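You operate a simulated robot arm through the tools that you are given. There is no shell and no other tool.

You are at the controls of a simulated robot arm. One attempt, no reset.

Task
Press the bush about flush, then put its sleeve in the yellow tray.
Fine: the sleeve under the small press's ram; turn the depth dial to 3, use the lever, leave the slide out.

The check looks at the end state, three seconds after you hand in, the way a careful person would. Anything else that was tipped, shoved, dropped, spilled or broken makes it a failure.

Robot
A 7-joint arm with a three-finger gripper, fixed in place. Base frame: the origin is on the floor under the middle of its stand, x ahead of it, y to its left, z up; the work surface is at about z = 0.8. Units: m, rad, N and s.
It reaches about 1.342 m from its shoulder. Its first joint turns from -2.897 to 2.897 rad. Payload 2.69 kg.
The tool frame sits at the grasp point between the pads (the TCP): z along the fingers, y along the line on which they close. The tips reach 0.03 m beyond it. The gripper opens to 0.128 m; its body begins 0.117 m behind the TCP.
Orientation is told as [roll, pitch, yaw] about the base's x, y, z axes, in that order, counted from this pose: with the fingers straight down and closing along the base's y, the tool's x points along the base's -x, its y along +y and its z along -z.

Tools
- The arm moves only by the tool nudge_tool. Its argument "deltas" is a list of rows, each a list of 7 numbers: the shift along the base's x, y, z in m, then the turn, a rotation vector about the base's x, y, z in rad, then the finger opening in m, from 0 to 0.128. In form: [[x, y, z, rx, ry, rz, jaw], ...]. A call has 1 to 20 rows; each row shifts and turns the commanded pose from where the row before left it. A row lasts 0.2 s, in which the tool goes at most 0.05 m and 0.15 rad; a call with a longer step from one row to the next is refused whole, and so is a gripper value outside its range. Where a pose cannot be reached the arm comes as near as it can. A force on the tool above 90 N (or 10 N above the force at the start of the call, whichever is more), or a blocked arm, ends the call early, and 0.2 s more pass. Each finger travels about 0.127 m/s and halts on what it meets, pressing with about 28 N; the grip force reading is that of the motor and also rises with nothing between the fingers. The clock runs only during rows and for 0.2 s after the last one: add rows that do not move to give the fingers time. It gives the time, the measured TCP pose, the force on the tool (base axes), the opening and the grip force at its end, in the units of the frame above (readings bear some noise), with the torque about the TCP (base axes, N m) and any sound that the robot's microphone picked up.
- Cameras (640 x 400 px; columns grow to the right, rows downward): "scene" is fixed at [0.0395, 0.6533, 1.3558]; the picture's right is [-0.61, -0.79, 0.00], its down [-0.31, 0.24, -0.92] and it looks along [0.72, -0.56, -0.40] (base axes); focal length 366 px, centre (320, 200). "wrist" rides on the gripper at [0.058, 0.054, -0.131] in the tool frame; the picture's right is [-0.68, 0.74, 0.00], its down [-0.62, -0.57, -0.55] and it looks along [-0.40, -0.37, 0.84] (tool axes); focal length 234 px, centre (320, 200). There is no depth. A picture from a camera that has moved, and an enlarged one, comes with that camera's place and axes in the base frame and with its lens. The place of the scene camera against the robot may be out by one fixed shift of up to 0.025 m in any direction.
- snapshot(camera): a new picture of that camera. The clock stands still meanwhile.
- lift_body(by): moves the trunk up (or, below 0, down) by that many m; the arm rides with it, the base frame stays. It gives what a move gives, with no picture.
- inspect(camera, box): a new picture of the part [left, top, right, bottom] of that camera's present view, enlarged. The clock stands still meanwhile.
- finish_job(): hands the job in; it is judged then, once.

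Nothing tells you positions but the pictures and the camera data. Unless the task says otherwise, let go and move clear before handing in.

The tools are called by a JSON object that holds its "method" and its "body". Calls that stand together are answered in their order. nudge_tool: Moves the arm, as the interface text tells. Its arguments: {"type":"object","properties":{"deltas":{"type":"array"}},"required":["deltas"]} The other tools are called the same way: lift_body (by) moves the trunk up or down; snapshot (camera) takes a picture; inspect (camera, box) takes an enlarged picture of a part of a camera's view; finish_job () hands the job in.

At the start:

```text
time: 0.0
ee_pos: [0.5042, 0.4823, 1.2431]
tool_rot: [0.0, 0.001, 0.001]
contact_force: [0.0, -0.4, 0.3]
torque: [0.01, 0.04, 0.03]
finger_gap: 0.1279
grasp_force: 0.0
trunk travel left (down, up): [-0.15, 0.2]
```

scene: 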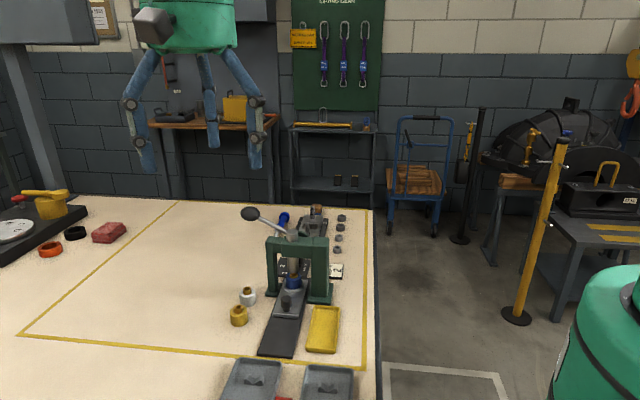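
wrist: 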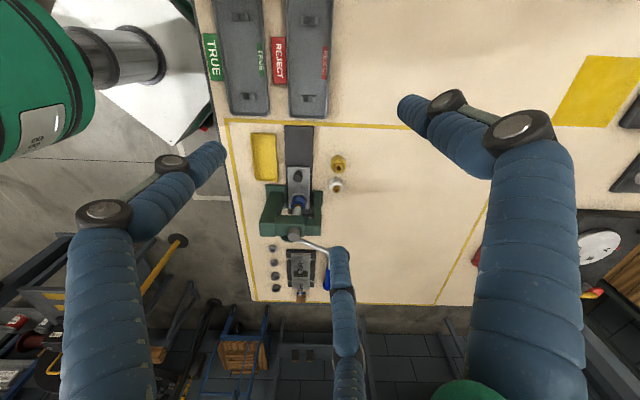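

I see a small green press on the bench with a lever, a slide, a yellow tray beside it, and two small round parts (brass and white). I'll take closer pictures before moving.

{"method": "inspect", "body": {"camera": "scene", "box": [220, 190, 380, 290]}}

{"method": "inspect", "body": {"camera": "scene", "box": [210, 270, 370, 370]}}

{"method": "inspect", "body": {"camera": "wrist", "box": [230, 110, 390, 210]}}

{"method": "inspect", "body": {"camera": "wrist", "box": [230, 210, 390, 310]}}

```text
4.00 times, centred on (300, 240) of scene
camera zoom: at [0.0395, 0.6533, 1.3558], right [-0.61, -0.79, 0.0], down [-0.31, 0.24, -0.92], along [0.72, -0.56, -0.4], focal length 1463 px, centre (400, 40)
```

zoom: 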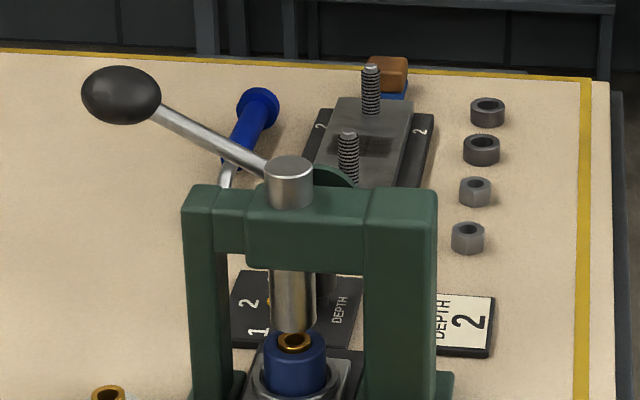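

```text
4.00 times, centred on (290, 320) of scene
camera zoom: at [0.0395, 0.6533, 1.3558], right [-0.61, -0.79, 0.0], down [-0.31, 0.24, -0.92], along [0.72, -0.56, -0.4], focal length 1463 px, centre (440, -280)
```

zoom: 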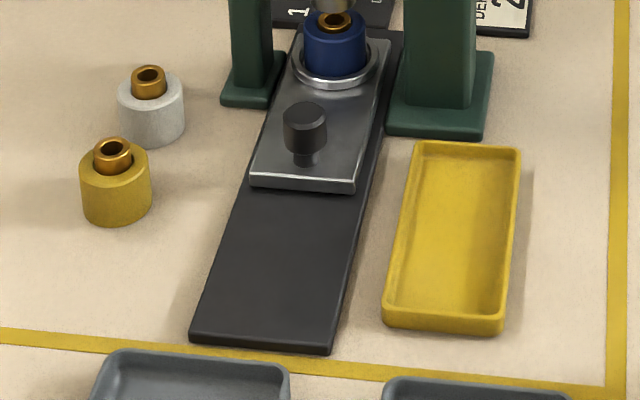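

```text
4.00 times, centred on (310, 160) of wrist
camera zoom: at [0.4455, 0.5353, 1.3738], right [0.68, 0.74, 0.0], down [0.62, -0.57, 0.55], along [0.4, -0.37, -0.84], focal length 937 px, centre (360, 360)
```

zoom: 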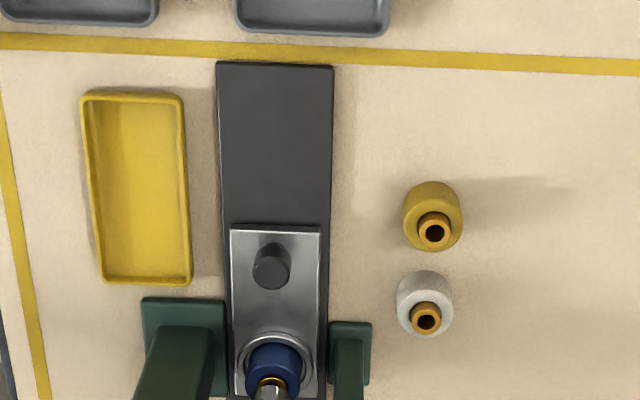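

```text
4.00 times, centred on (310, 260) of wrist
camera zoom: at [0.4455, 0.5353, 1.3738], right [0.68, 0.74, 0.0], down [0.62, -0.57, 0.55], along [0.4, -0.37, -0.84], focal length 937 px, centre (360, -40)
```

zoom: 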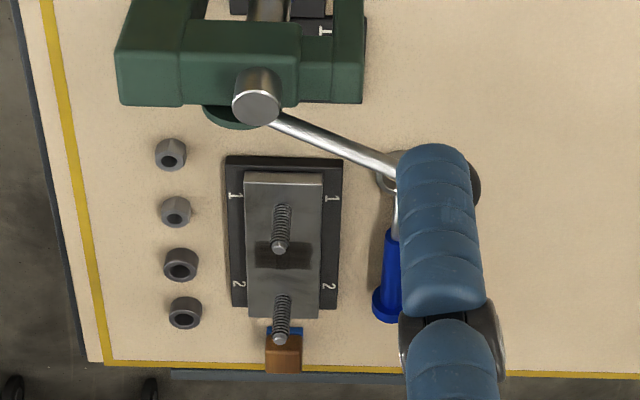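

The press faces toward the scene camera and the blue sleeve with its brass bush is already on the slide. The lever knob looks to be near (0.77, 0.30, 0.98). A finger blocks the lever and dial, so I'll move the wrist camera closer.

{"method": "nudge_tool", "body": {"deltas": [[0.024, -0.025, -0.011, 0, 0, 0, 0.128], [0.024, -0.025, -0.011, 0, 0, 0, 0.128], [0.024, -0.025, -0.011, 0, 0, 0, 0.128], [0.024, -0.025, -0.011, 0, 0, 0, 0.128], [0, 0, 0, 0, 0, 0, 0.128]]}}

{"method": "snapshot", "body": {"camera": "wrist"}}

```text
time: 1.2
ee_pos: [0.5997, 0.3833, 1.1974]
tool_rot: [0.0, 0.001, 0.002]
contact_force: [1.3, 0.2, -0.9]
torque: [0.06, 0.07, -0.02]
finger_gap: 0.1281
grasp_force: 0.0
trunk travel left (down, up): [-0.15, 0.2]
```

```text
taken
camera wrist: at [0.5414, 0.436, 1.3286], right [0.68, 0.74, 0.0], down [0.62, -0.57, 0.55], along [0.4, -0.37, -0.84], focal length 234 px, centre (320, 200)
```

wrist: 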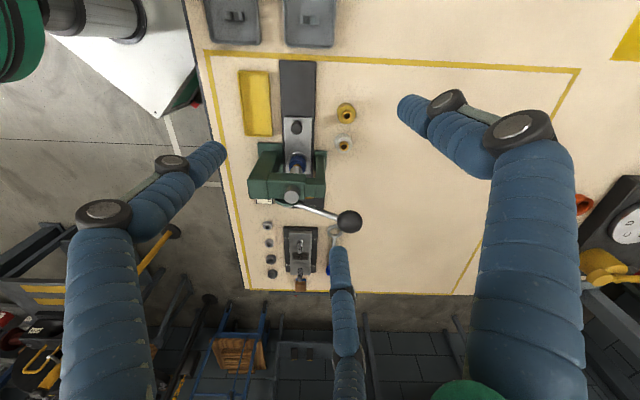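

{"method": "inspect", "body": {"camera": "wrist", "box": [230, 130, 390, 230]}}

{"method": "inspect", "body": {"camera": "scene", "box": [240, 200, 360, 275]}}

```text
4.00 times, centred on (310, 180) of wrist
camera zoom: at [0.5414, 0.436, 1.3286], right [0.68, 0.74, 0.0], down [0.62, -0.57, 0.55], along [0.4, -0.37, -0.84], focal length 937 px, centre (360, 280)
```

zoom: 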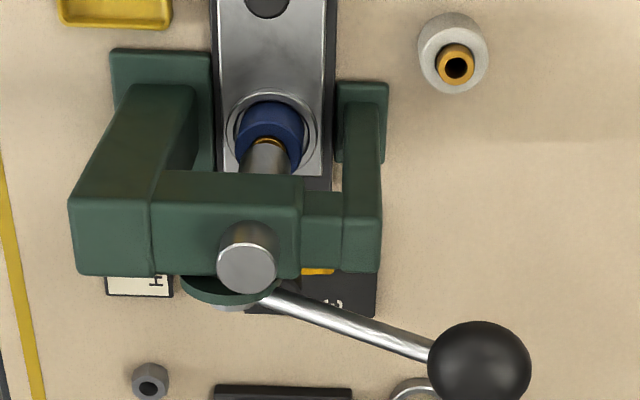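

```text
5.33 times, centred on (300, 238) of scene
camera zoom: at [0.0395, 0.6533, 1.3558], right [-0.61, -0.79, 0.0], down [-0.31, 0.24, -0.92], along [0.72, -0.56, -0.4], focal length 1951 px, centre (427, 0)
```

zoom: 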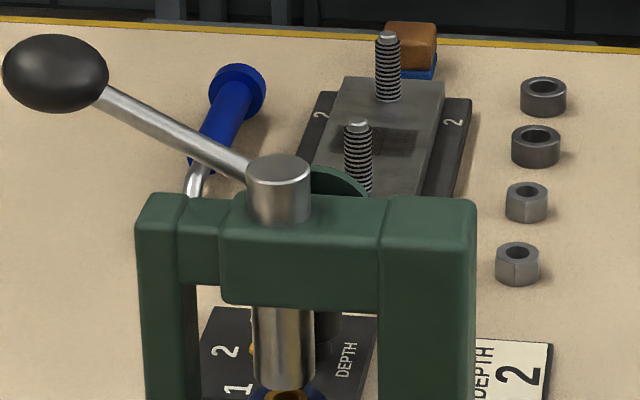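

The dial plate sits behind the press, with a yellow pointer just visible under the crossbar. I'll swing the wrist camera round to the robot side and behind the press to read it.

{"method": "nudge_tool", "body": {"deltas": [[0.004, -0.0325, 0, 0, 0, 0.131, 0.128], [0.004, -0.0325, 0, 0, 0, 0.131, 0.128], [0.004, -0.0325, 0, 0, 0, 0.131, 0.128], [0.004, -0.0325, 0, 0, 0, 0.131, 0.128], [0.004, -0.0325, 0, 0, 0, 0.131, 0.128], [0.004, -0.0325, 0, 0, 0, 0.131, 0.128], [0.004, -0.0325, -0.016, 0, 0, 0.131, 0.128], [0.004, -0.0325, -0.016, 0, 0, 0.131, 0.128], [0.004, -0.0325, -0.016, 0, 0, 0.131, 0.128], [0.004, -0.0325, -0.016, 0, 0, 0.131, 0.128], [0.004, -0.0325, -0.016, 0, 0, 0.131, 0.128], [0.004, -0.0325, -0.016, 0, 0, 0.131, 0.128], [0, 0, 0, 0, 0, 0, 0.128]]}}

{"method": "snapshot", "body": {"camera": "wrist"}}

```text
time: 4.0
ee_pos: [0.6508, -0.0091, 1.1013]
tool_rot: [0.0, 0.001, 1.574]
contact_force: [-0.2, -0.4, -1.3]
torque: [0.06, 0.04, -0.01]
finger_gap: 0.128
grasp_force: 0.0
trunk travel left (down, up): [-0.15, 0.2]
```

```text
taken
camera wrist: at [0.5969, -0.0681, 1.2323], right [-0.74, 0.67, 0.0], down [0.56, 0.62, 0.55], along [0.37, 0.41, -0.84], focal length 234 px, centre (320, 200)
```

wrist: 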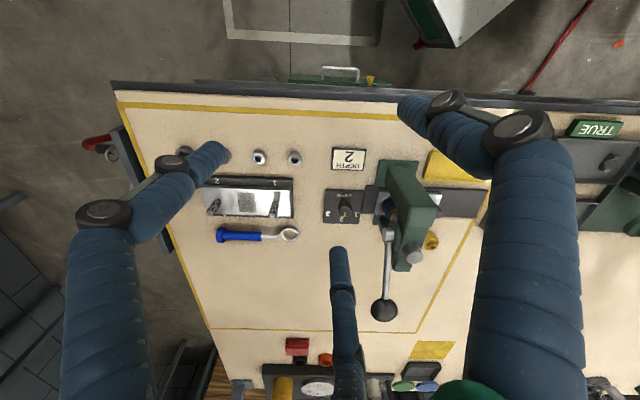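

{"method": "inspect", "body": {"camera": "wrist", "box": [310, 140, 390, 240]}}

{"method": "inspect", "body": {"camera": "wrist", "box": [310, 140, 470, 240]}}

```text
4.00 times, centred on (350, 190) of wrist
camera zoom: at [0.5969, -0.0681, 1.2323], right [-0.74, 0.67, 0.0], down [0.56, 0.62, 0.55], along [0.37, 0.41, -0.84], focal length 937 px, centre (200, 240)
```

zoom: 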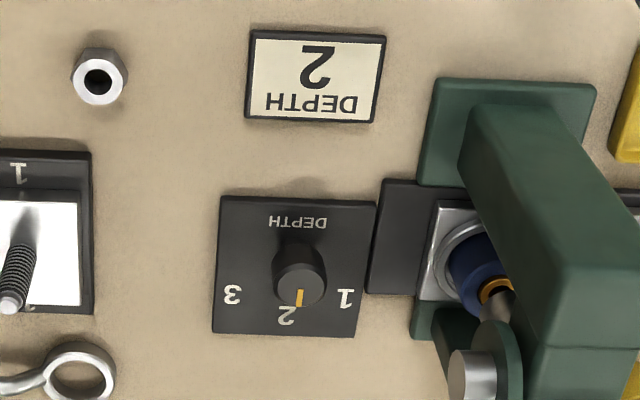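

```text
4.00 times, centred on (390, 190) of wrist
camera zoom: at [0.5969, -0.0681, 1.2323], right [-0.74, 0.67, 0.0], down [0.56, 0.62, 0.55], along [0.37, 0.41, -0.84], focal length 937 px, centre (40, 240)
```

zoom: 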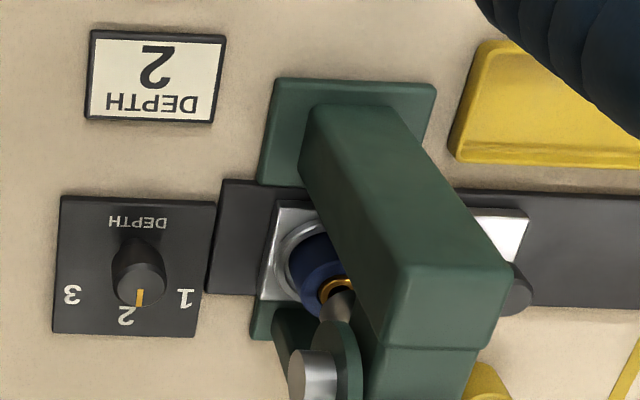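

I can now read the dial: its knob is at about (0.751, 0.182) with the yellow pointer at 2, and 3 is clockwise from above. The "DEPTH 2" card is only a card; the task says 3. I'll go above the dial with the fingers angled to stay clear of the press.

{"method": "nudge_tool", "body": {"deltas": [[0.0167, 0.0318, 0, 0, 0, 0.123, 0.1], [0.0167, 0.0318, 0, 0, 0, 0.123, 0.08], [0.0167, 0.0318, 0, 0, 0, 0.123, 0.07], [0.0167, 0.0318, 0, 0, 0, 0.123, 0.07], [0.0167, 0.0318, 0, 0, 0, 0.123, 0.07], [0.0167, 0.0318, 0, 0, 0, 0.123, 0.07], [0, 0, 0, 0, 0, 0, 0.07], [0, 0, 0, 0, 0, 0, 0.07]]}}

{"method": "snapshot", "body": {"camera": "wrist"}}

{"method": "snapshot", "body": {"camera": "scene"}}

```text
time: 5.8
ee_pos: [0.7488, 0.1834, 1.1039]
tool_rot: [0.001, -0.001, 2.312]
contact_force: [0.2, 0.1, 0.2]
torque: [0.05, 0.0, 0.02]
finger_gap: 0.07
grasp_force: 0.0
trunk travel left (down, up): [-0.15, 0.2]
```

```text
taken
camera wrist: at [0.7483, 0.1026, 1.2344], right [-1.0, 0.0, 0.0], down [0.0, 0.84, 0.55], along [0.0, 0.55, -0.84], focal length 234 px, centre (320, 200)
```

wrist: 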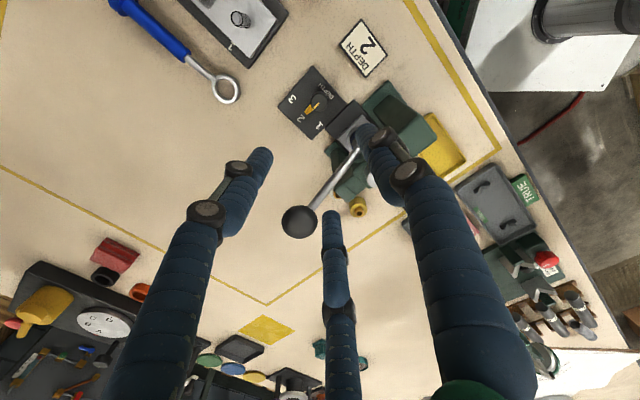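

```text
taken
```

scene: 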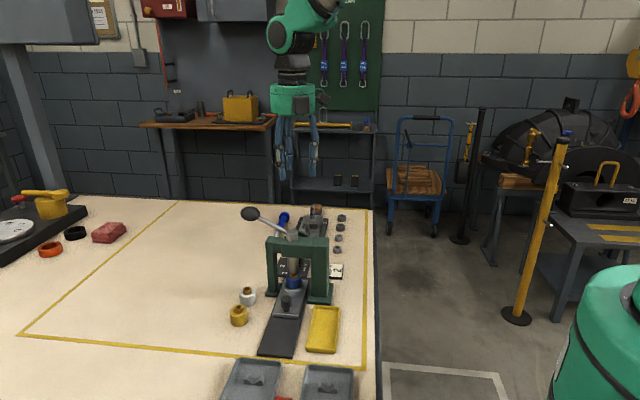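

{"method": "inspect", "body": {"camera": "wrist", "box": [260, 50, 420, 150]}}

{"method": "inspect", "body": {"camera": "scene", "box": [230, 80, 390, 180]}}

```text
4.00 times, centred on (340, 100) of wrist
camera zoom: at [0.7483, 0.1026, 1.2344], right [-1.0, 0.0, 0.0], down [0.0, 0.84, 0.55], along [0.0, 0.55, -0.84], focal length 937 px, centre (240, 600)
```

zoom: 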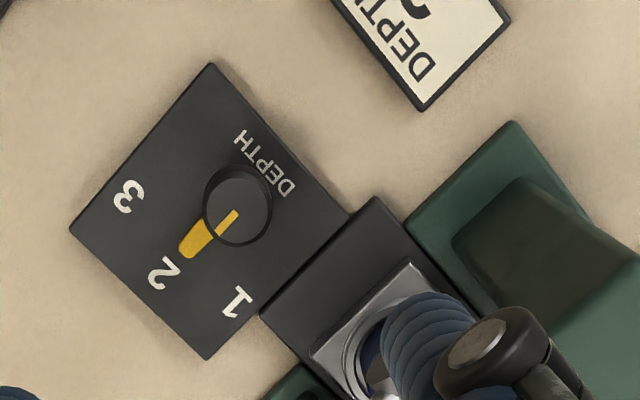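

```text
4.00 times, centred on (310, 130) of scene
camera zoom: at [0.0395, 0.6533, 1.3558], right [-0.61, -0.79, 0.0], down [-0.31, 0.24, -0.92], along [0.72, -0.56, -0.4], focal length 1463 px, centre (360, 480)
```

zoom: 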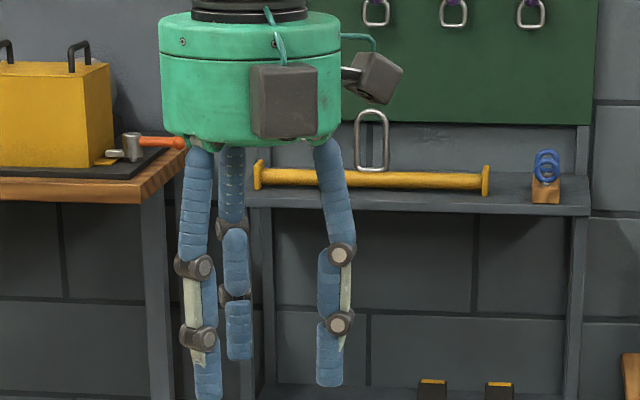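

The dial is clear in this view: knob centre about (0.751, 0.179), top near z 0.836, pointer tab at 2, and 3 about 46° clockwise. I'll come down over it with the pointer tab in a finger gap.

{"method": "nudge_tool", "body": {"deltas": [[0.002, -0.0044, -0.035, 0, 0, 0, 0.07], [0, 0, -0.04, 0, 0, 0, 0.07], [0, 0, -0.04, 0, 0, 0, 0.07], [0, 0, -0.04, 0, 0, 0, 0.07], [0, 0, -0.03, 0, 0, 0, 0.07], [0, 0, -0.02, 0, 0, 0, 0.07], [0, 0, 0, 0, 0, 0, 0.07]]}}

{"method": "snapshot", "body": {"camera": "wrist"}}

{"method": "inspect", "body": {"camera": "scene", "box": [220, 150, 380, 250]}}

```text
time: 7.4
ee_pos: [0.7509, 0.1789, 0.8973]
tool_rot: [-0.001, -0.001, 2.312]
contact_force: [-0.5, 0.7, -0.2]
torque: [0.0, -0.03, 0.0]
finger_gap: 0.0701
grasp_force: 0.0
trunk travel left (down, up): [-0.15, 0.2]
```

```text
taken
camera wrist: at [0.7501, 0.0985, 1.0279], right [-1.0, 0.0, 0.0], down [0.0, 0.84, 0.55], along [0.0, 0.55, -0.84], focal length 234 px, centre (320, 200)
```

wrist: 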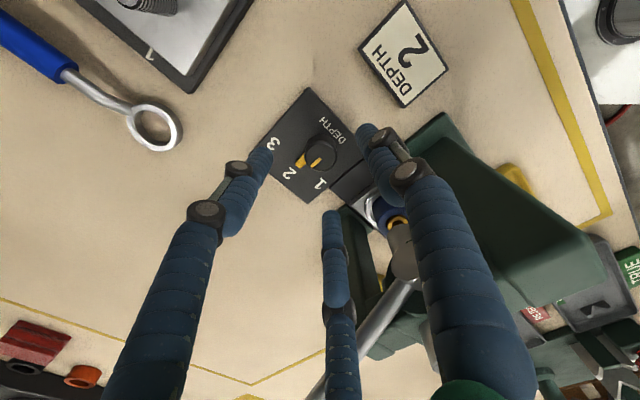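

```text
4.00 times, centred on (300, 200) of scene
camera zoom: at [0.0395, 0.6533, 1.3558], right [-0.61, -0.79, 0.0], down [-0.31, 0.24, -0.92], along [0.72, -0.56, -0.4], focal length 1463 px, centre (400, 200)
```

zoom: 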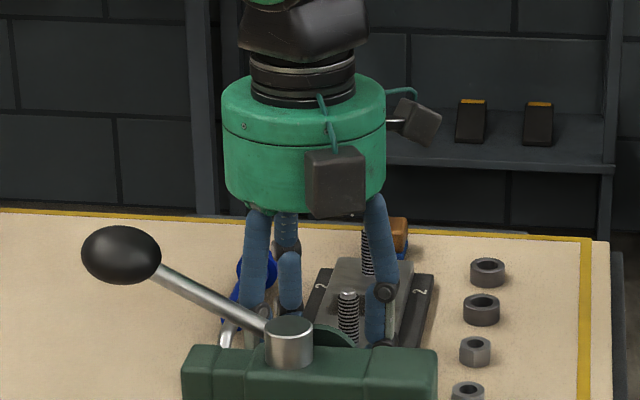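

The knob is centred between the fingers, but at gripping height the box on the gripper's side would come close to the lever shaft. I'll lean the gripper body back by about 0.3 rad, away from the press, before going lower.

{"method": "nudge_tool", "body": {"deltas": [[0.0021, -0.0007, 0, 0.0335, 0.0942, 0, 0.05], [0.0021, -0.0007, 0, 0.0335, 0.0942, 0, 0.05], [0.0021, -0.0008, 0, 0.0335, 0.0942, 0, 0.05], [0, 0, 0, 0, 0, 0, 0.05], [0, 0, 0, 0, 0, 0, 0.05]]}}

{"method": "snapshot", "body": {"camera": "wrist"}}

{"method": "inspect", "body": {"camera": "scene", "box": [220, 150, 380, 250]}}

```text
time: 8.6
ee_pos: [0.7569, 0.1775, 0.8988]
tool_rot: [0.146, -0.265, 2.294]
contact_force: [0.5, 0.5, -0.2]
torque: [0.03, 0.0, 0.03]
finger_gap: 0.0501
grasp_force: 0.1
trunk travel left (down, up): [-0.15, 0.2]
```

```text
taken
camera wrist: at [0.7917, 0.0833, 1.0153], right [-0.96, -0.01, 0.28], down [0.17, 0.78, 0.61], along [-0.22, 0.63, -0.74], focal length 234 px, centre (320, 200)
```

wrist: 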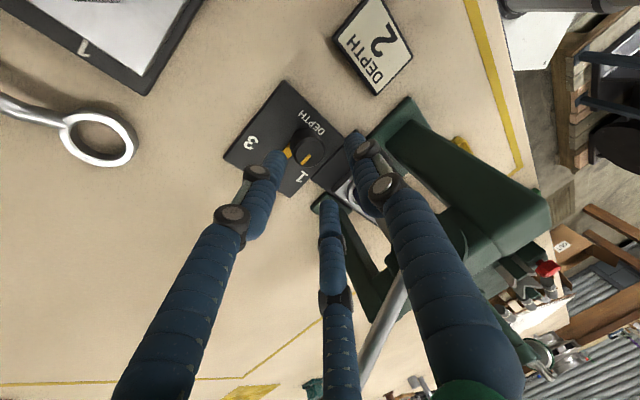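

```text
4.00 times, centred on (300, 200) of scene
camera zoom: at [0.0395, 0.6533, 1.3558], right [-0.61, -0.79, 0.0], down [-0.31, 0.24, -0.92], along [0.72, -0.56, -0.4], focal length 1463 px, centre (400, 200)
```

zoom: 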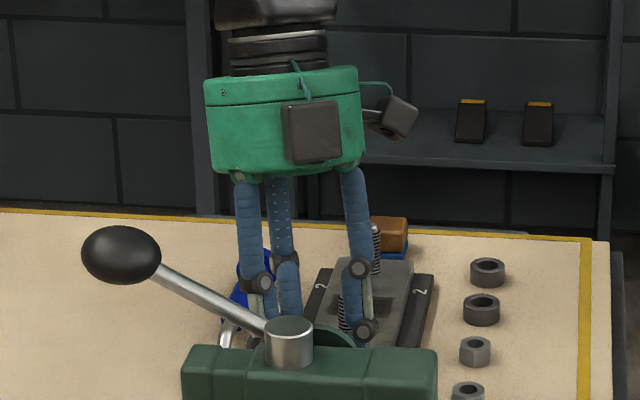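

{"method": "nudge_tool", "body": {"deltas": [[0, 0, -0.018, 0, 0, 0, 0.05], [0, 0, -0.017, 0, 0, 0, 0.05], [0, 0, -0.014, 0, 0, 0, 0.05], [0, 0, 0, 0, 0, 0, 0.05]]}}

{"method": "snapshot", "body": {"camera": "wrist"}}

{"method": "inspect", "body": {"camera": "scene", "box": [220, 150, 380, 250]}}

```text
time: 9.6
ee_pos: [0.7571, 0.1777, 0.8488]
tool_rot: [0.145, -0.266, 2.294]
contact_force: [0.1, 0.5, -0.8]
torque: [0.01, 0.03, 0.02]
finger_gap: 0.0499
grasp_force: 0.1
trunk travel left (down, up): [-0.15, 0.2]
```

```text
taken
camera wrist: at [0.7915, 0.0842, 0.9656], right [-0.96, -0.01, 0.28], down [0.17, 0.78, 0.61], along [-0.22, 0.63, -0.74], focal length 234 px, centre (320, 200)
```

wrist: 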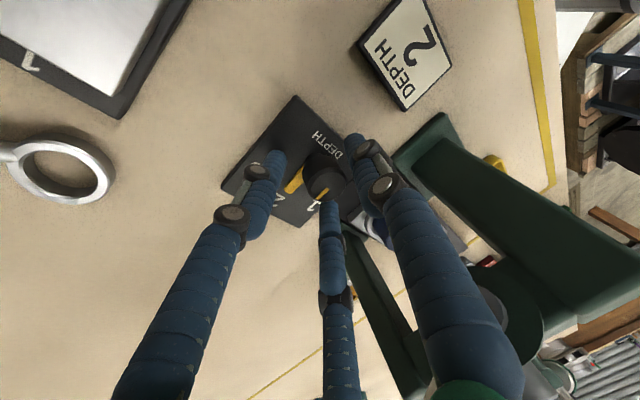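

```text
4.00 times, centred on (300, 200) of scene
camera zoom: at [0.0395, 0.6533, 1.3558], right [-0.61, -0.79, 0.0], down [-0.31, 0.24, -0.92], along [0.72, -0.56, -0.4], focal length 1463 px, centre (400, 200)
```

zoom: 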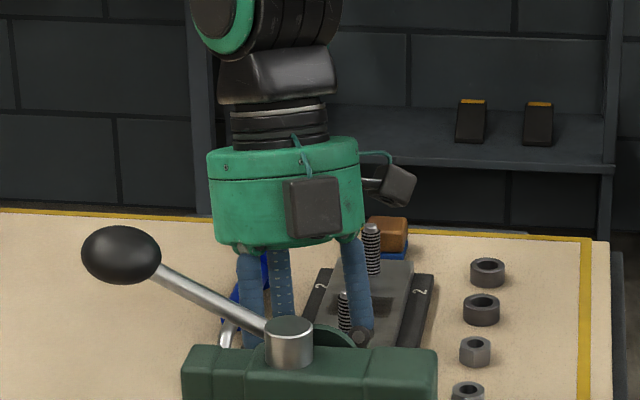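

{"method": "inspect", "body": {"camera": "wrist", "box": [240, 120, 400, 220]}}

```text
4.00 times, centred on (320, 170) of wrist
camera zoom: at [0.7915, 0.0842, 0.9656], right [-0.96, -0.01, 0.28], down [0.17, 0.78, 0.61], along [-0.22, 0.63, -0.74], focal length 937 px, centre (320, 320)
```

zoom: 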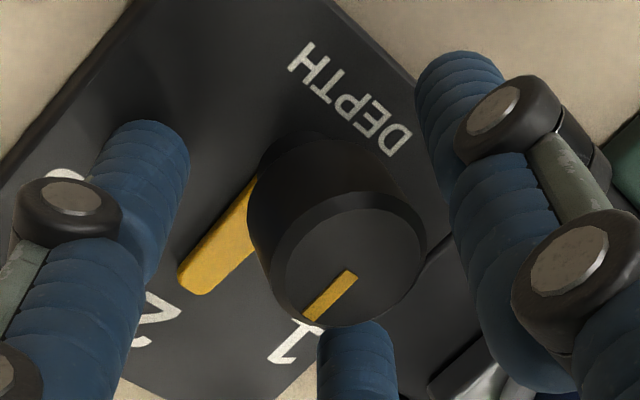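

The knob sits between the three fingers with the yellow tab clear of them, so I'll close on it.

{"method": "nudge_tool", "body": {"deltas": [[0, 0, 0, 0, 0, 0, 0.035], [0, 0, 0, 0, 0, 0, 0.025], [0, 0, 0, 0, 0, 0, 0.018], [0, 0, 0, 0, 0, 0, 0.015]]}}

{"method": "inspect", "body": {"camera": "wrist", "box": [240, 120, 400, 220]}}

```text
time: 10.6
ee_pos: [0.7537, 0.1757, 0.8495]
tool_rot: [0.145, -0.266, 2.291]
contact_force: [-15.9, -19.9, 4.3]
torque: [-0.31, 0.02, 0.17]
finger_gap: 0.029
grasp_force: 44.9
trunk travel left (down, up): [-0.15, 0.2]
```

```text
4.00 times, centred on (320, 170) of wrist
camera zoom: at [0.79, 0.0828, 0.9658], right [-0.96, -0.01, 0.28], down [0.17, 0.78, 0.61], along [-0.23, 0.63, -0.74], focal length 937 px, centre (320, 320)
```

zoom: 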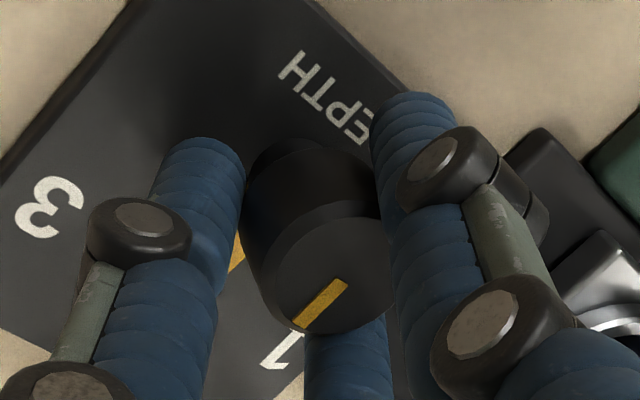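

{"method": "nudge_tool", "body": {"deltas": [[-0.003, -0.002, 0, 0, 0, 0, 0.015], [0, 0, 0, 0, 0, 0, 0.015]]}}

```text
time: 11.2
ee_pos: [0.7543, 0.1755, 0.8493]
tool_rot: [0.144, -0.263, 2.293]
contact_force: [1.1, -7.6, -6.6]
torque: [0.05, -0.81, 0.03]
finger_gap: 0.0289
grasp_force: 44.7
trunk travel left (down, up): [-0.15, 0.2]
```

{"method": "nudge_tool", "body": {"deltas": [[-0.0005, -0.0007, 0, 0, 0, -0.12, 0.015], [-0.0005, -0.0007, 0, 0, 0, -0.12, 0.015], [-0.0005, -0.0007, 0, 0, 0, -0.12, 0.015], [0, 0, 0, 0, 0, 0, 0.015]]}}

{"method": "inspect", "body": {"camera": "wrist", "box": [240, 120, 400, 220]}}

```text
time: 12.2
ee_pos: [0.7534, 0.1738, 0.8496]
tool_rot: [0.143, -0.263, 1.932]
contact_force: [15.8, 7.7, -9.0]
torque: [0.08, -0.88, -0.11]
finger_gap: 0.029
grasp_force: 44.9
trunk travel left (down, up): [-0.15, 0.2]
```

```text
4.00 times, centred on (320, 170) of wrist
camera zoom: at [0.7537, 0.0744, 0.966], right [-0.9, 0.33, 0.28], down [0.43, 0.67, 0.61], along [0.01, 0.67, -0.74], focal length 937 px, centre (320, 320)
```

zoom: 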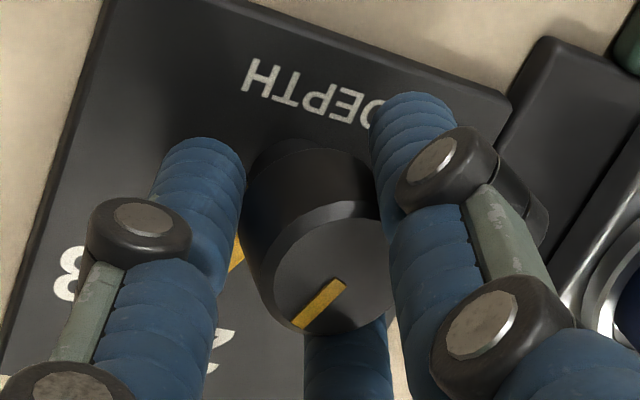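

The knob turns with the gripper, with only small side forces. I'll go on toward 3.

{"method": "nudge_tool", "body": {"deltas": [[0.0005, 0.0, 0, 0, 0, -0.115, 0.015], [0.0002, -0.0003, 0, 0, 0, -0.115, 0.015], [0, -0.0003, 0, 0, 0, -0.115, 0.015], [0, -0.0003, 0, 0, 0, -0.115, 0.015], [0, 0, 0, 0, 0, 0, 0.015]]}}

{"method": "snapshot", "body": {"camera": "wrist"}}

{"method": "inspect", "body": {"camera": "wrist", "box": [240, 120, 400, 220]}}

```text
time: 13.4
ee_pos: [0.7531, 0.1708, 0.848]
tool_rot: [0.144, -0.263, 1.472]
contact_force: [-3.4, 2.6, 7.6]
torque: [-0.29, 0.33, 0.17]
finger_gap: 0.029
grasp_force: 45.2
trunk travel left (down, up): [-0.15, 0.2]
```

```text
taken
camera wrist: at [0.7085, 0.083, 0.9659], right [-0.66, 0.69, 0.28], down [0.68, 0.41, 0.61], along [0.31, 0.59, -0.75], focal length 234 px, centre (320, 200)
```

wrist: 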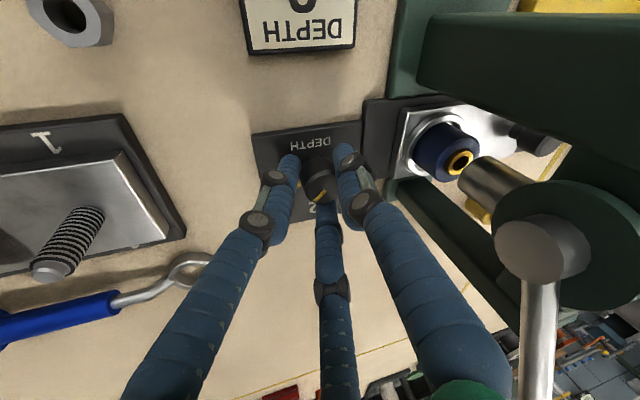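

```text
4.00 times, centred on (320, 170) of wrist
camera zoom: at [0.7085, 0.083, 0.9659], right [-0.66, 0.69, 0.28], down [0.68, 0.41, 0.61], along [0.31, 0.59, -0.75], focal length 937 px, centre (320, 320)
```

zoom: 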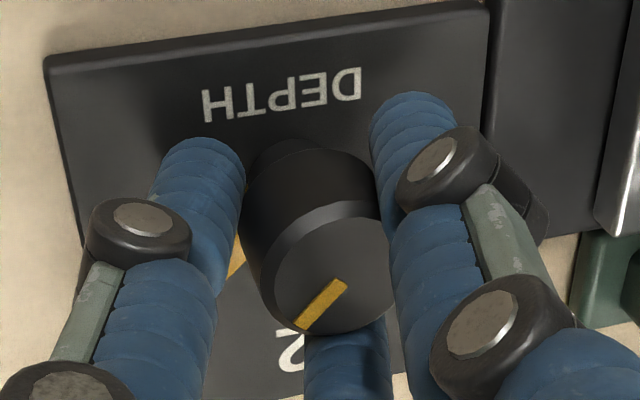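

{"method": "nudge_tool", "body": {"deltas": [[0, 0, 0, 0, 0, 0, 0.03], [0, 0, 0, 0, 0, 0, 0.05], [0, 0, 0, 0, 0, 0, 0.05], [0, 0, 0.02, 0, 0, 0, 0.05], [0, 0, 0.04, 0, 0, 0, 0.05], [0, 0, 0.04, 0, 0, 0, 0.05], [0, 0, 0.04, 0, 0, 0, 0.05], [0, 0, 0.04, 0, 0, 0, 0.05], [0, 0, 0, 0, 0, 0, 0.05]]}}

{"method": "snapshot", "body": {"camera": "wrist"}}

```text
time: 15.4
ee_pos: [0.7518, 0.1707, 1.0304]
tool_rot: [0.142, -0.264, 1.473]
contact_force: [-0.6, 0.1, 0.3]
torque: [0.01, -0.04, 0.01]
finger_gap: 0.0501
grasp_force: 0.0
trunk travel left (down, up): [-0.15, 0.2]
```

```text
taken
camera wrist: at [0.7083, 0.0813, 1.1468], right [-0.66, 0.69, 0.28], down [0.68, 0.41, 0.61], along [0.31, 0.59, -0.74], focal length 234 px, centre (320, 200)
```

wrist: 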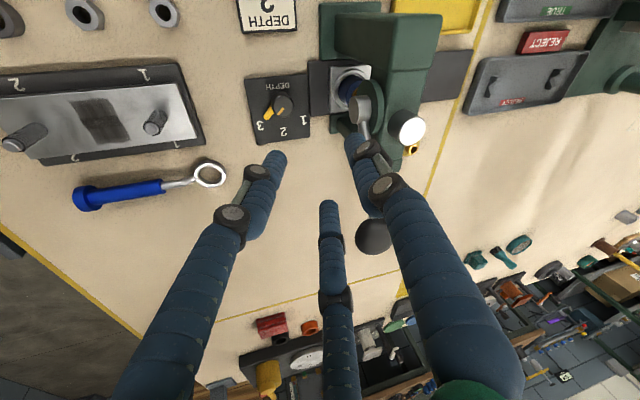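

{"method": "inspect", "body": {"camera": "wrist", "box": [240, 65, 320, 145]}}

{"method": "inspect", "body": {"camera": "wrist", "box": [300, 40, 460, 140]}}

```text
5.00 times, centred on (280, 105) of wrist
camera zoom: at [0.7083, 0.0813, 1.1468], right [-0.66, 0.69, 0.28], down [0.68, 0.41, 0.61], along [0.31, 0.59, -0.74], focal length 1171 px, centre (520, 675)
```

zoom: 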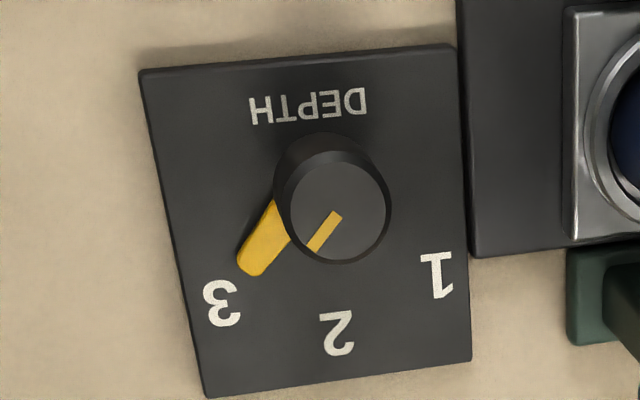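

```text
4.00 times, centred on (380, 90) of wrist
camera zoom: at [0.7083, 0.0813, 1.1468], right [-0.66, 0.69, 0.28], down [0.68, 0.41, 0.61], along [0.31, 0.59, -0.74], focal length 937 px, centre (80, 640)
```

zoom: 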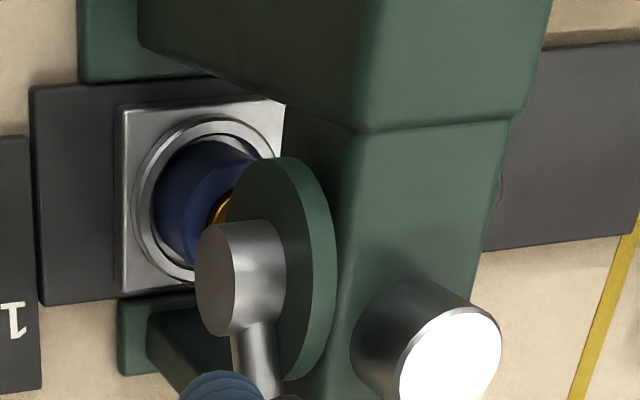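

The dial pointer now lines up with the 3. Next I'll straighten the gripper, close the fingers and go above the lever ball at about (0.775, 0.296, 0.992), with a finger gap toward the lever shaft.

{"method": "nudge_tool", "body": {"deltas": [[0, 0, 0.04, -0.0917, -0.0398, 0, 0.04], [0, 0, 0.04, -0.0917, -0.0398, 0, 0.03], [0, 0, 0, -0.0917, -0.0397, 0, 0.02], [0.006, 0.031, 0, 0, 0, -0.047, 0.01], [0.006, 0.031, 0, 0, 0, -0.047, 0.0], [0.006, 0.031, 0, 0, 0, -0.047, 0.0], [0.006, 0.032, 0, 0, 0, 0, 0.0], [0, 0, 0, 0, 0, 0, 0.0]]}}

{"method": "snapshot", "body": {"camera": "wrist"}}

{"method": "inspect", "body": {"camera": "scene", "box": [220, 150, 380, 250]}}

```text
time: 17.2
ee_pos: [0.7766, 0.2997, 1.1102]
tool_rot: [-0.002, 0.0, 1.351]
contact_force: [-0.7, 0.7, -1.0]
torque: [-0.04, 0.0, 0.03]
finger_gap: 0.002
grasp_force: 28.5
trunk travel left (down, up): [-0.15, 0.2]
```

```text
taken
camera wrist: at [0.7118, 0.2521, 1.2399], right [-0.57, 0.82, 0.0], down [0.69, 0.48, 0.55], along [0.45, 0.31, -0.84], focal length 234 px, centre (320, 200)
```

wrist: 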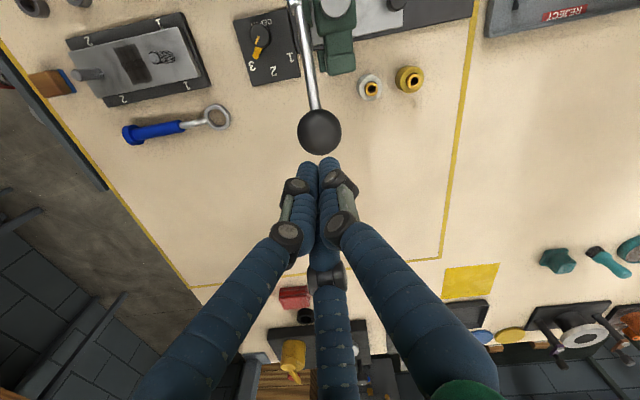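

```text
4.00 times, centred on (300, 200) of scene
camera zoom: at [0.0395, 0.6533, 1.3558], right [-0.61, -0.79, 0.0], down [-0.31, 0.24, -0.92], along [0.72, -0.56, -0.4], focal length 1463 px, centre (400, 200)
```

zoom: 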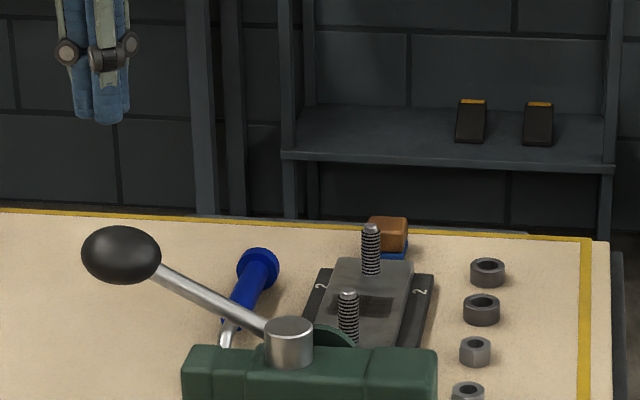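

The closed fingertips are almost directly over the ball, which I place at about (0.7735, 0.2955). I'll come down to touch it.

{"method": "nudge_tool", "body": {"deltas": [[-0.003, -0.004, -0.03, 0, 0, 0, 0.0], [0, 0, -0.02, 0, 0, 0, 0.0], [0, 0, -0.01, 0, 0, 0, 0.0], [0, 0, -0.005, 0, 0, 0, 0.0], [0, 0, 0, 0, 0, 0, 0.0]]}}

{"method": "inspect", "body": {"camera": "scene", "box": [200, 180, 320, 255]}}

{"method": "snapshot", "body": {"camera": "wrist"}}

```text
time: 18.4
ee_pos: [0.7731, 0.2933, 1.0433]
tool_rot: [0.001, 0.0, 1.351]
contact_force: [-0.5, -0.1, -0.8]
torque: [0.02, 0.03, -0.03]
finger_gap: 0.0023
grasp_force: 28.3
trunk travel left (down, up): [-0.15, 0.2]
```

```text
5.33 times, centred on (260, 218) of scene
camera zoom: at [0.0395, 0.6533, 1.3558], right [-0.61, -0.79, 0.0], down [-0.31, 0.24, -0.92], along [0.72, -0.56, -0.4], focal length 1951 px, centre (640, 107)
```

zoom: 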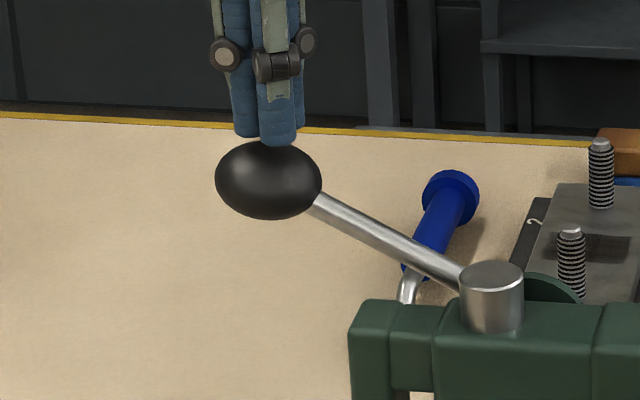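

```text
taken
camera wrist: at [0.7086, 0.2464, 1.1739], right [-0.57, 0.82, 0.0], down [0.69, 0.48, 0.55], along [0.45, 0.31, -0.84], focal length 234 px, centre (320, 200)
```

wrist: 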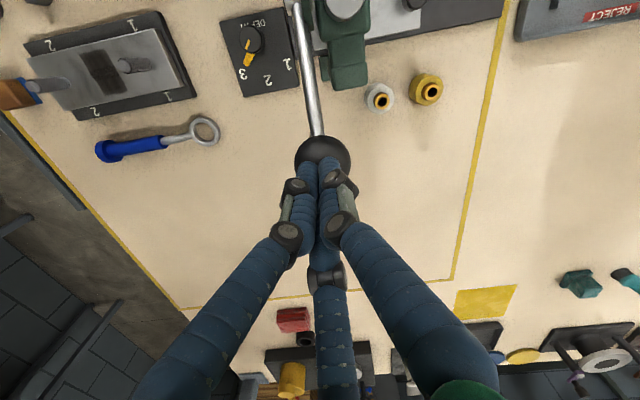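

{"method": "nudge_tool", "body": {"deltas": [[0.0026, 0.0035, -0.0095, 0, 0, 0, 0.0], [0.0019, 0.0021, -0.0088, 0, 0, 0, 0.0], [0.0016, 0.0017, -0.009, 0, 0, 0, 0.0], [0, 0, 0, 0, 0, 0, 0.0]]}}

{"method": "inspect", "body": {"camera": "scene", "box": [220, 190, 340, 290]}}

```text
time: 19.4
ee_pos: [0.779, 0.3002, 1.0162]
tool_rot: [-0.002, 0.0, 1.352]
contact_force: [-0.4, 0.2, 0.8]
torque: [-0.03, 0.04, 0.01]
finger_gap: 0.0026
grasp_force: 28.0
trunk travel left (down, up): [-0.15, 0.2]
```

```text
4.00 times, centred on (280, 240) of scene
camera zoom: at [0.0395, 0.6533, 1.3558], right [-0.61, -0.79, 0.0], down [-0.31, 0.24, -0.92], along [0.72, -0.56, -0.4], focal length 1463 px, centre (480, 40)
```

zoom: 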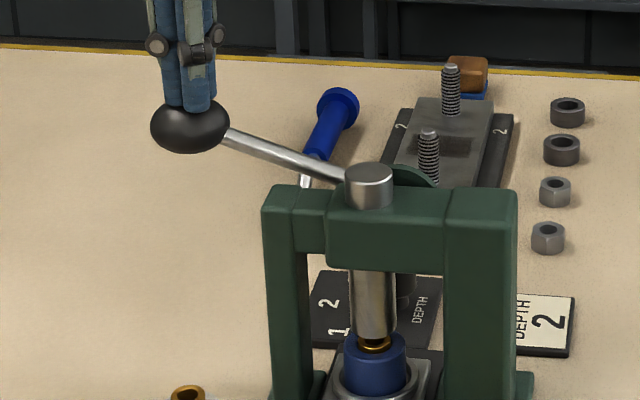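

The lever moves freely and the ram has come down to the bush. I'll keep going in small steps.

{"method": "nudge_tool", "body": {"deltas": [[0.0011, 0.0012, -0.0092, 0, 0, 0, 0.0], [0.0006, 0.0006, -0.0092, 0, 0, 0, 0.0], [0, 0, 0, 0, 0, 0, 0.0]]}}

{"method": "inspect", "body": {"camera": "scene", "box": [220, 190, 340, 290]}}

```text
time: 20.2
ee_pos: [0.7813, 0.302, 0.9981]
tool_rot: [0.001, 0.0, 1.349]
contact_force: [1.0, -0.6, 1.7]
torque: [0.0, 0.0, -0.01]
finger_gap: 0.0022
grasp_force: 27.8
trunk travel left (down, up): [-0.15, 0.2]
```

```text
4.00 times, centred on (280, 240) of scene
camera zoom: at [0.0395, 0.6533, 1.3558], right [-0.61, -0.79, 0.0], down [-0.31, 0.24, -0.92], along [0.72, -0.56, -0.4], focal length 1463 px, centre (480, 40)
```

zoom: 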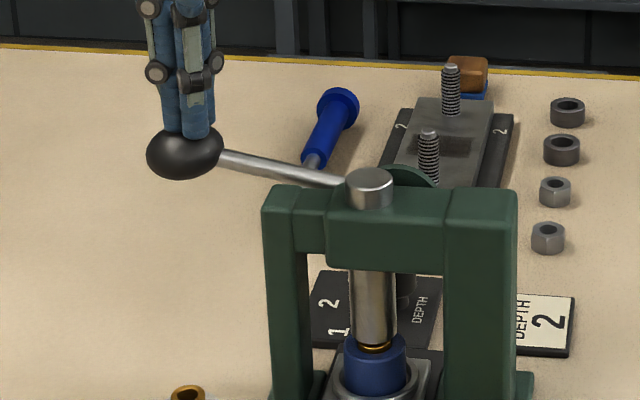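

{"method": "nudge_tool", "body": {"deltas": [[0.0016, 0.0016, -0.0092, 0, 0, 0, 0.0], [0.001, 0.001, -0.0092, 0, 0, 0, 0.0], [0, 0, 0, 0, 0, 0, 0.0]]}}

{"method": "inspect", "body": {"camera": "scene", "box": [220, 190, 340, 290]}}

```text
time: 21.0
ee_pos: [0.7849, 0.3036, 0.9796]
tool_rot: [-0.001, 0.0, 1.352]
contact_force: [-0.4, 0.1, 2.5]
torque: [-0.02, 0.09, 0.02]
finger_gap: 0.0022
grasp_force: 27.4
trunk travel left (down, up): [-0.15, 0.2]
```

```text
4.00 times, centred on (280, 240) of scene
camera zoom: at [0.0395, 0.6533, 1.3558], right [-0.61, -0.79, 0.0], down [-0.31, 0.24, -0.92], along [0.72, -0.56, -0.4], focal length 1463 px, centre (480, 40)
```

zoom: 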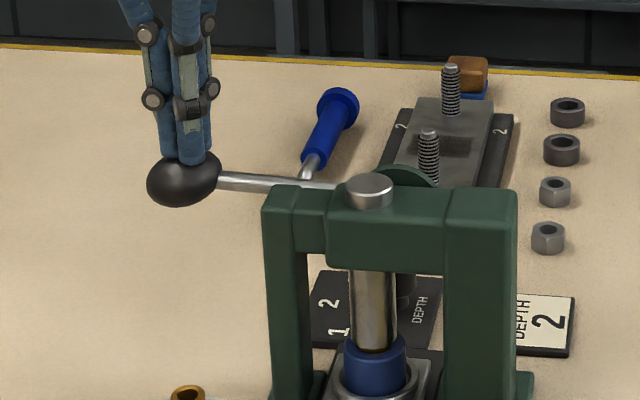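

{"method": "nudge_tool", "body": {"deltas": [[0.0, 0.0, -0.005, 0, 0, 0, 0.0], [0.0, 0.0, -0.005, 0, 0, 0, 0.0], [0, 0, 0, 0, 0, 0, 0.0]]}}

{"method": "inspect", "body": {"camera": "scene", "box": [220, 190, 340, 290]}}

```text
time: 21.8
ee_pos: [0.7856, 0.3027, 0.9701]
tool_rot: [0.0, 0.001, 1.352]
contact_force: [0.4, -1.3, 2.9]
torque: [-0.01, -0.03, 0.0]
finger_gap: 0.0019
grasp_force: 28.5
trunk travel left (down, up): [-0.15, 0.2]
```

```text
4.00 times, centred on (280, 240) of scene
camera zoom: at [0.0395, 0.6533, 1.3558], right [-0.61, -0.79, 0.0], down [-0.31, 0.24, -0.92], along [0.72, -0.56, -0.4], focal length 1463 px, centre (480, 40)
```

zoom: 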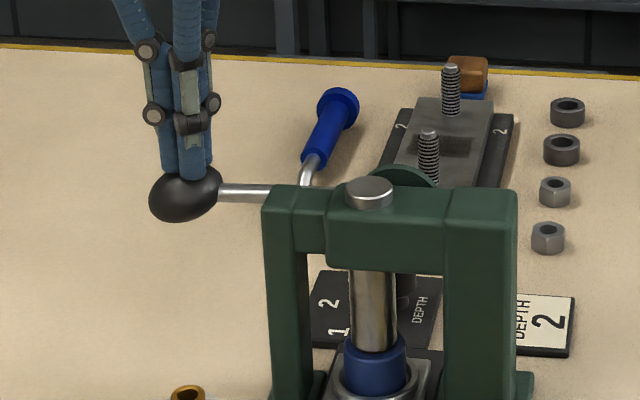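

{"method": "nudge_tool", "body": {"deltas": [[0.0, 0.0005, -0.005, 0, 0, 0, 0.0], [0.0, 0.0005, -0.005, 0, 0, 0, 0.0], [0, 0, 0, 0, 0, 0, 0.0]]}}

{"method": "inspect", "body": {"camera": "scene", "box": [220, 190, 340, 290]}}

```text
time: 22.6
ee_pos: [0.7832, 0.3051, 0.9605]
tool_rot: [0.0, 0.001, 1.35]
contact_force: [1.2, 0.6, 3.6]
torque: [-0.06, 0.0, 0.05]
finger_gap: 0.006
grasp_force: 31.6
trunk travel left (down, up): [-0.15, 0.2]
```

```text
4.00 times, centred on (280, 240) of scene
camera zoom: at [0.0395, 0.6533, 1.3558], right [-0.61, -0.79, 0.0], down [-0.31, 0.24, -0.92], along [0.72, -0.56, -0.4], focal length 1463 px, centre (480, 40)
```

zoom: 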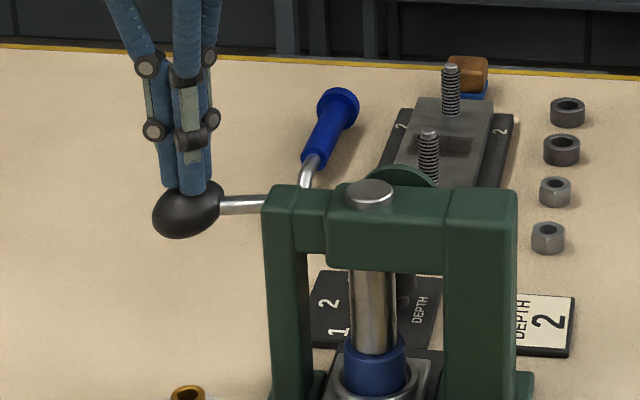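

{"method": "nudge_tool", "body": {"deltas": [[-0.0006, -0.0006, -0.005, 0, 0, 0, 0.0], [-0.0008, -0.0008, -0.005, 0, 0, 0, 0.0], [0, 0, 0, 0, 0, 0, 0.0]]}}

{"method": "inspect", "body": {"camera": "scene", "box": [220, 190, 340, 290]}}

```text
time: 23.4
ee_pos: [0.7834, 0.3049, 0.9543]
tool_rot: [-0.004, -0.005, 1.351]
contact_force: [-1.1, 13.6, 38.8]
torque: [0.15, 0.25, -0.02]
finger_gap: 0.006
grasp_force: 31.5
trunk travel left (down, up): [-0.15, 0.2]
```

```text
4.00 times, centred on (280, 240) of scene
camera zoom: at [0.0395, 0.6533, 1.3558], right [-0.61, -0.79, 0.0], down [-0.31, 0.24, -0.92], along [0.72, -0.56, -0.4], focal length 1463 px, centre (480, 40)
```

zoom: 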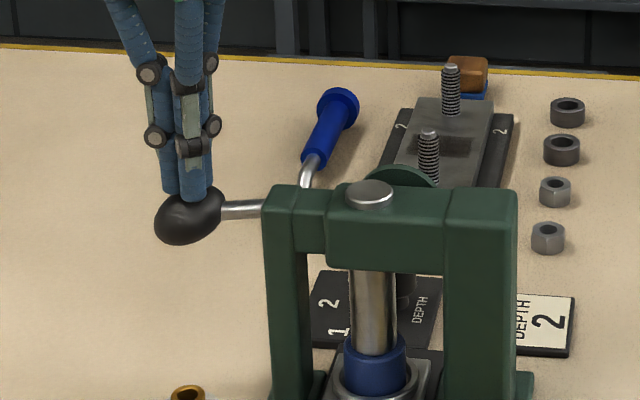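

{"method": "inspect", "body": {"camera": "scene", "box": [275, 255, 323, 285]}}

{"method": "snapshot", "body": {"camera": "wrist"}}

```text
13.33 times, centred on (299, 270) of scene
camera zoom: at [0.0395, 0.6533, 1.3558], right [-0.61, -0.79, 0.0], down [-0.31, 0.24, -0.92], along [0.72, -0.56, -0.4], focal length 4878 px, centre (600, -733)
```

zoom: 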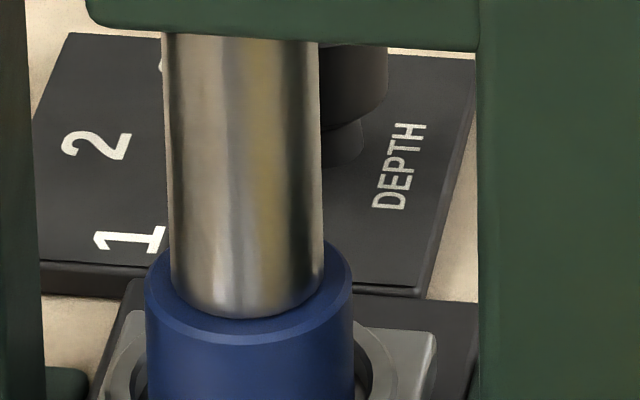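

```text
taken
camera wrist: at [0.7175, 0.2582, 1.085], right [-0.57, 0.82, 0.0], down [0.68, 0.48, 0.55], along [0.46, 0.32, -0.83], focal length 234 px, centre (320, 200)
```

wrist: 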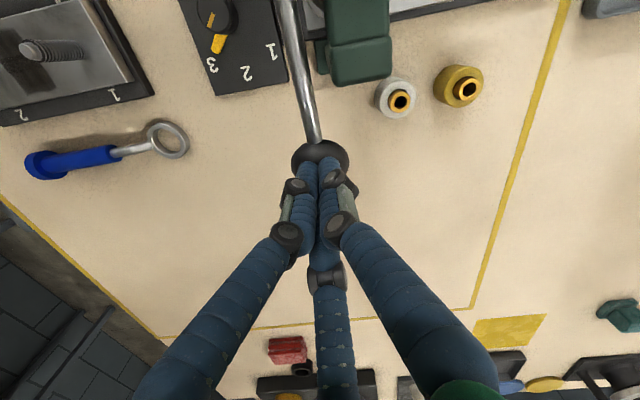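

{"method": "nudge_tool", "body": {"deltas": [[-0.0003, -0.0003, -0.002, 0, 0, 0, 0.0], [0, 0, 0, 0, 0, 0, 0.0]]}}

{"method": "inspect", "body": {"camera": "scene", "box": [275, 255, 323, 285]}}

```text
time: 24.0
ee_pos: [0.7839, 0.3048, 0.9556]
tool_rot: [-0.009, -0.008, 1.35]
contact_force: [5.8, 16.4, 62.3]
torque: [0.09, 0.16, -0.03]
finger_gap: 0.0058
grasp_force: 31.8
trunk travel left (down, up): [-0.15, 0.2]
```

```text
13.33 times, centred on (299, 270) of scene
camera zoom: at [0.0395, 0.6533, 1.3558], right [-0.61, -0.79, 0.0], down [-0.31, 0.24, -0.92], along [0.72, -0.56, -0.4], focal length 4878 px, centre (600, -733)
```

zoom: 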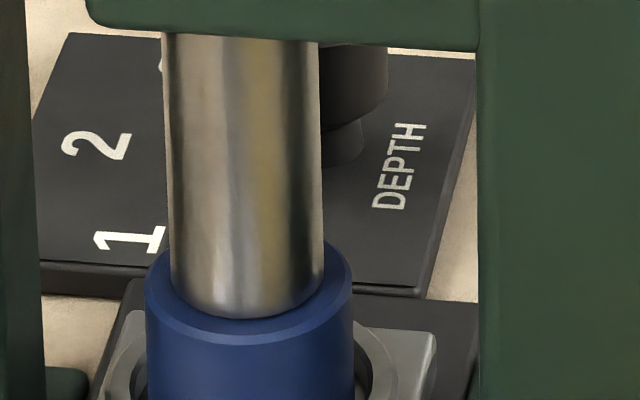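

It's a firm stop: 62 N with no further travel, and the ram sits at the sleeve's top face. Now I'll lift off and see whether the lever comes back up on its own.

{"method": "nudge_tool", "body": {"deltas": [[0, 0, 0.008, 0, 0, 0, 0.0], [0.0005, 0.0005, 0.01, 0, 0, 0, 0.0], [0, 0, 0.01, 0, 0, 0, 0.0], [0, 0, 0.01, 0, 0, 0, 0.0], [0, 0, 0, 0, 0, 0, 0.0]]}}

{"method": "inspect", "body": {"camera": "scene", "box": [220, 190, 340, 290]}}

```text
time: 25.2
ee_pos: [0.7823, 0.3046, 0.9866]
tool_rot: [0.0, 0.0, 1.351]
contact_force: [-0.5, 0.1, 1.8]
torque: [0.06, -0.01, 0.01]
finger_gap: 0.0019
grasp_force: 31.4
trunk travel left (down, up): [-0.15, 0.2]
```

```text
4.00 times, centred on (280, 240) of scene
camera zoom: at [0.0395, 0.6533, 1.3558], right [-0.61, -0.79, 0.0], down [-0.31, 0.24, -0.92], along [0.72, -0.56, -0.4], focal length 1463 px, centre (480, 40)
```

zoom: 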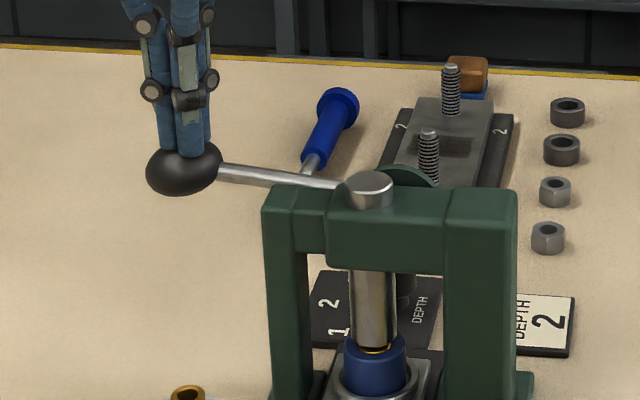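

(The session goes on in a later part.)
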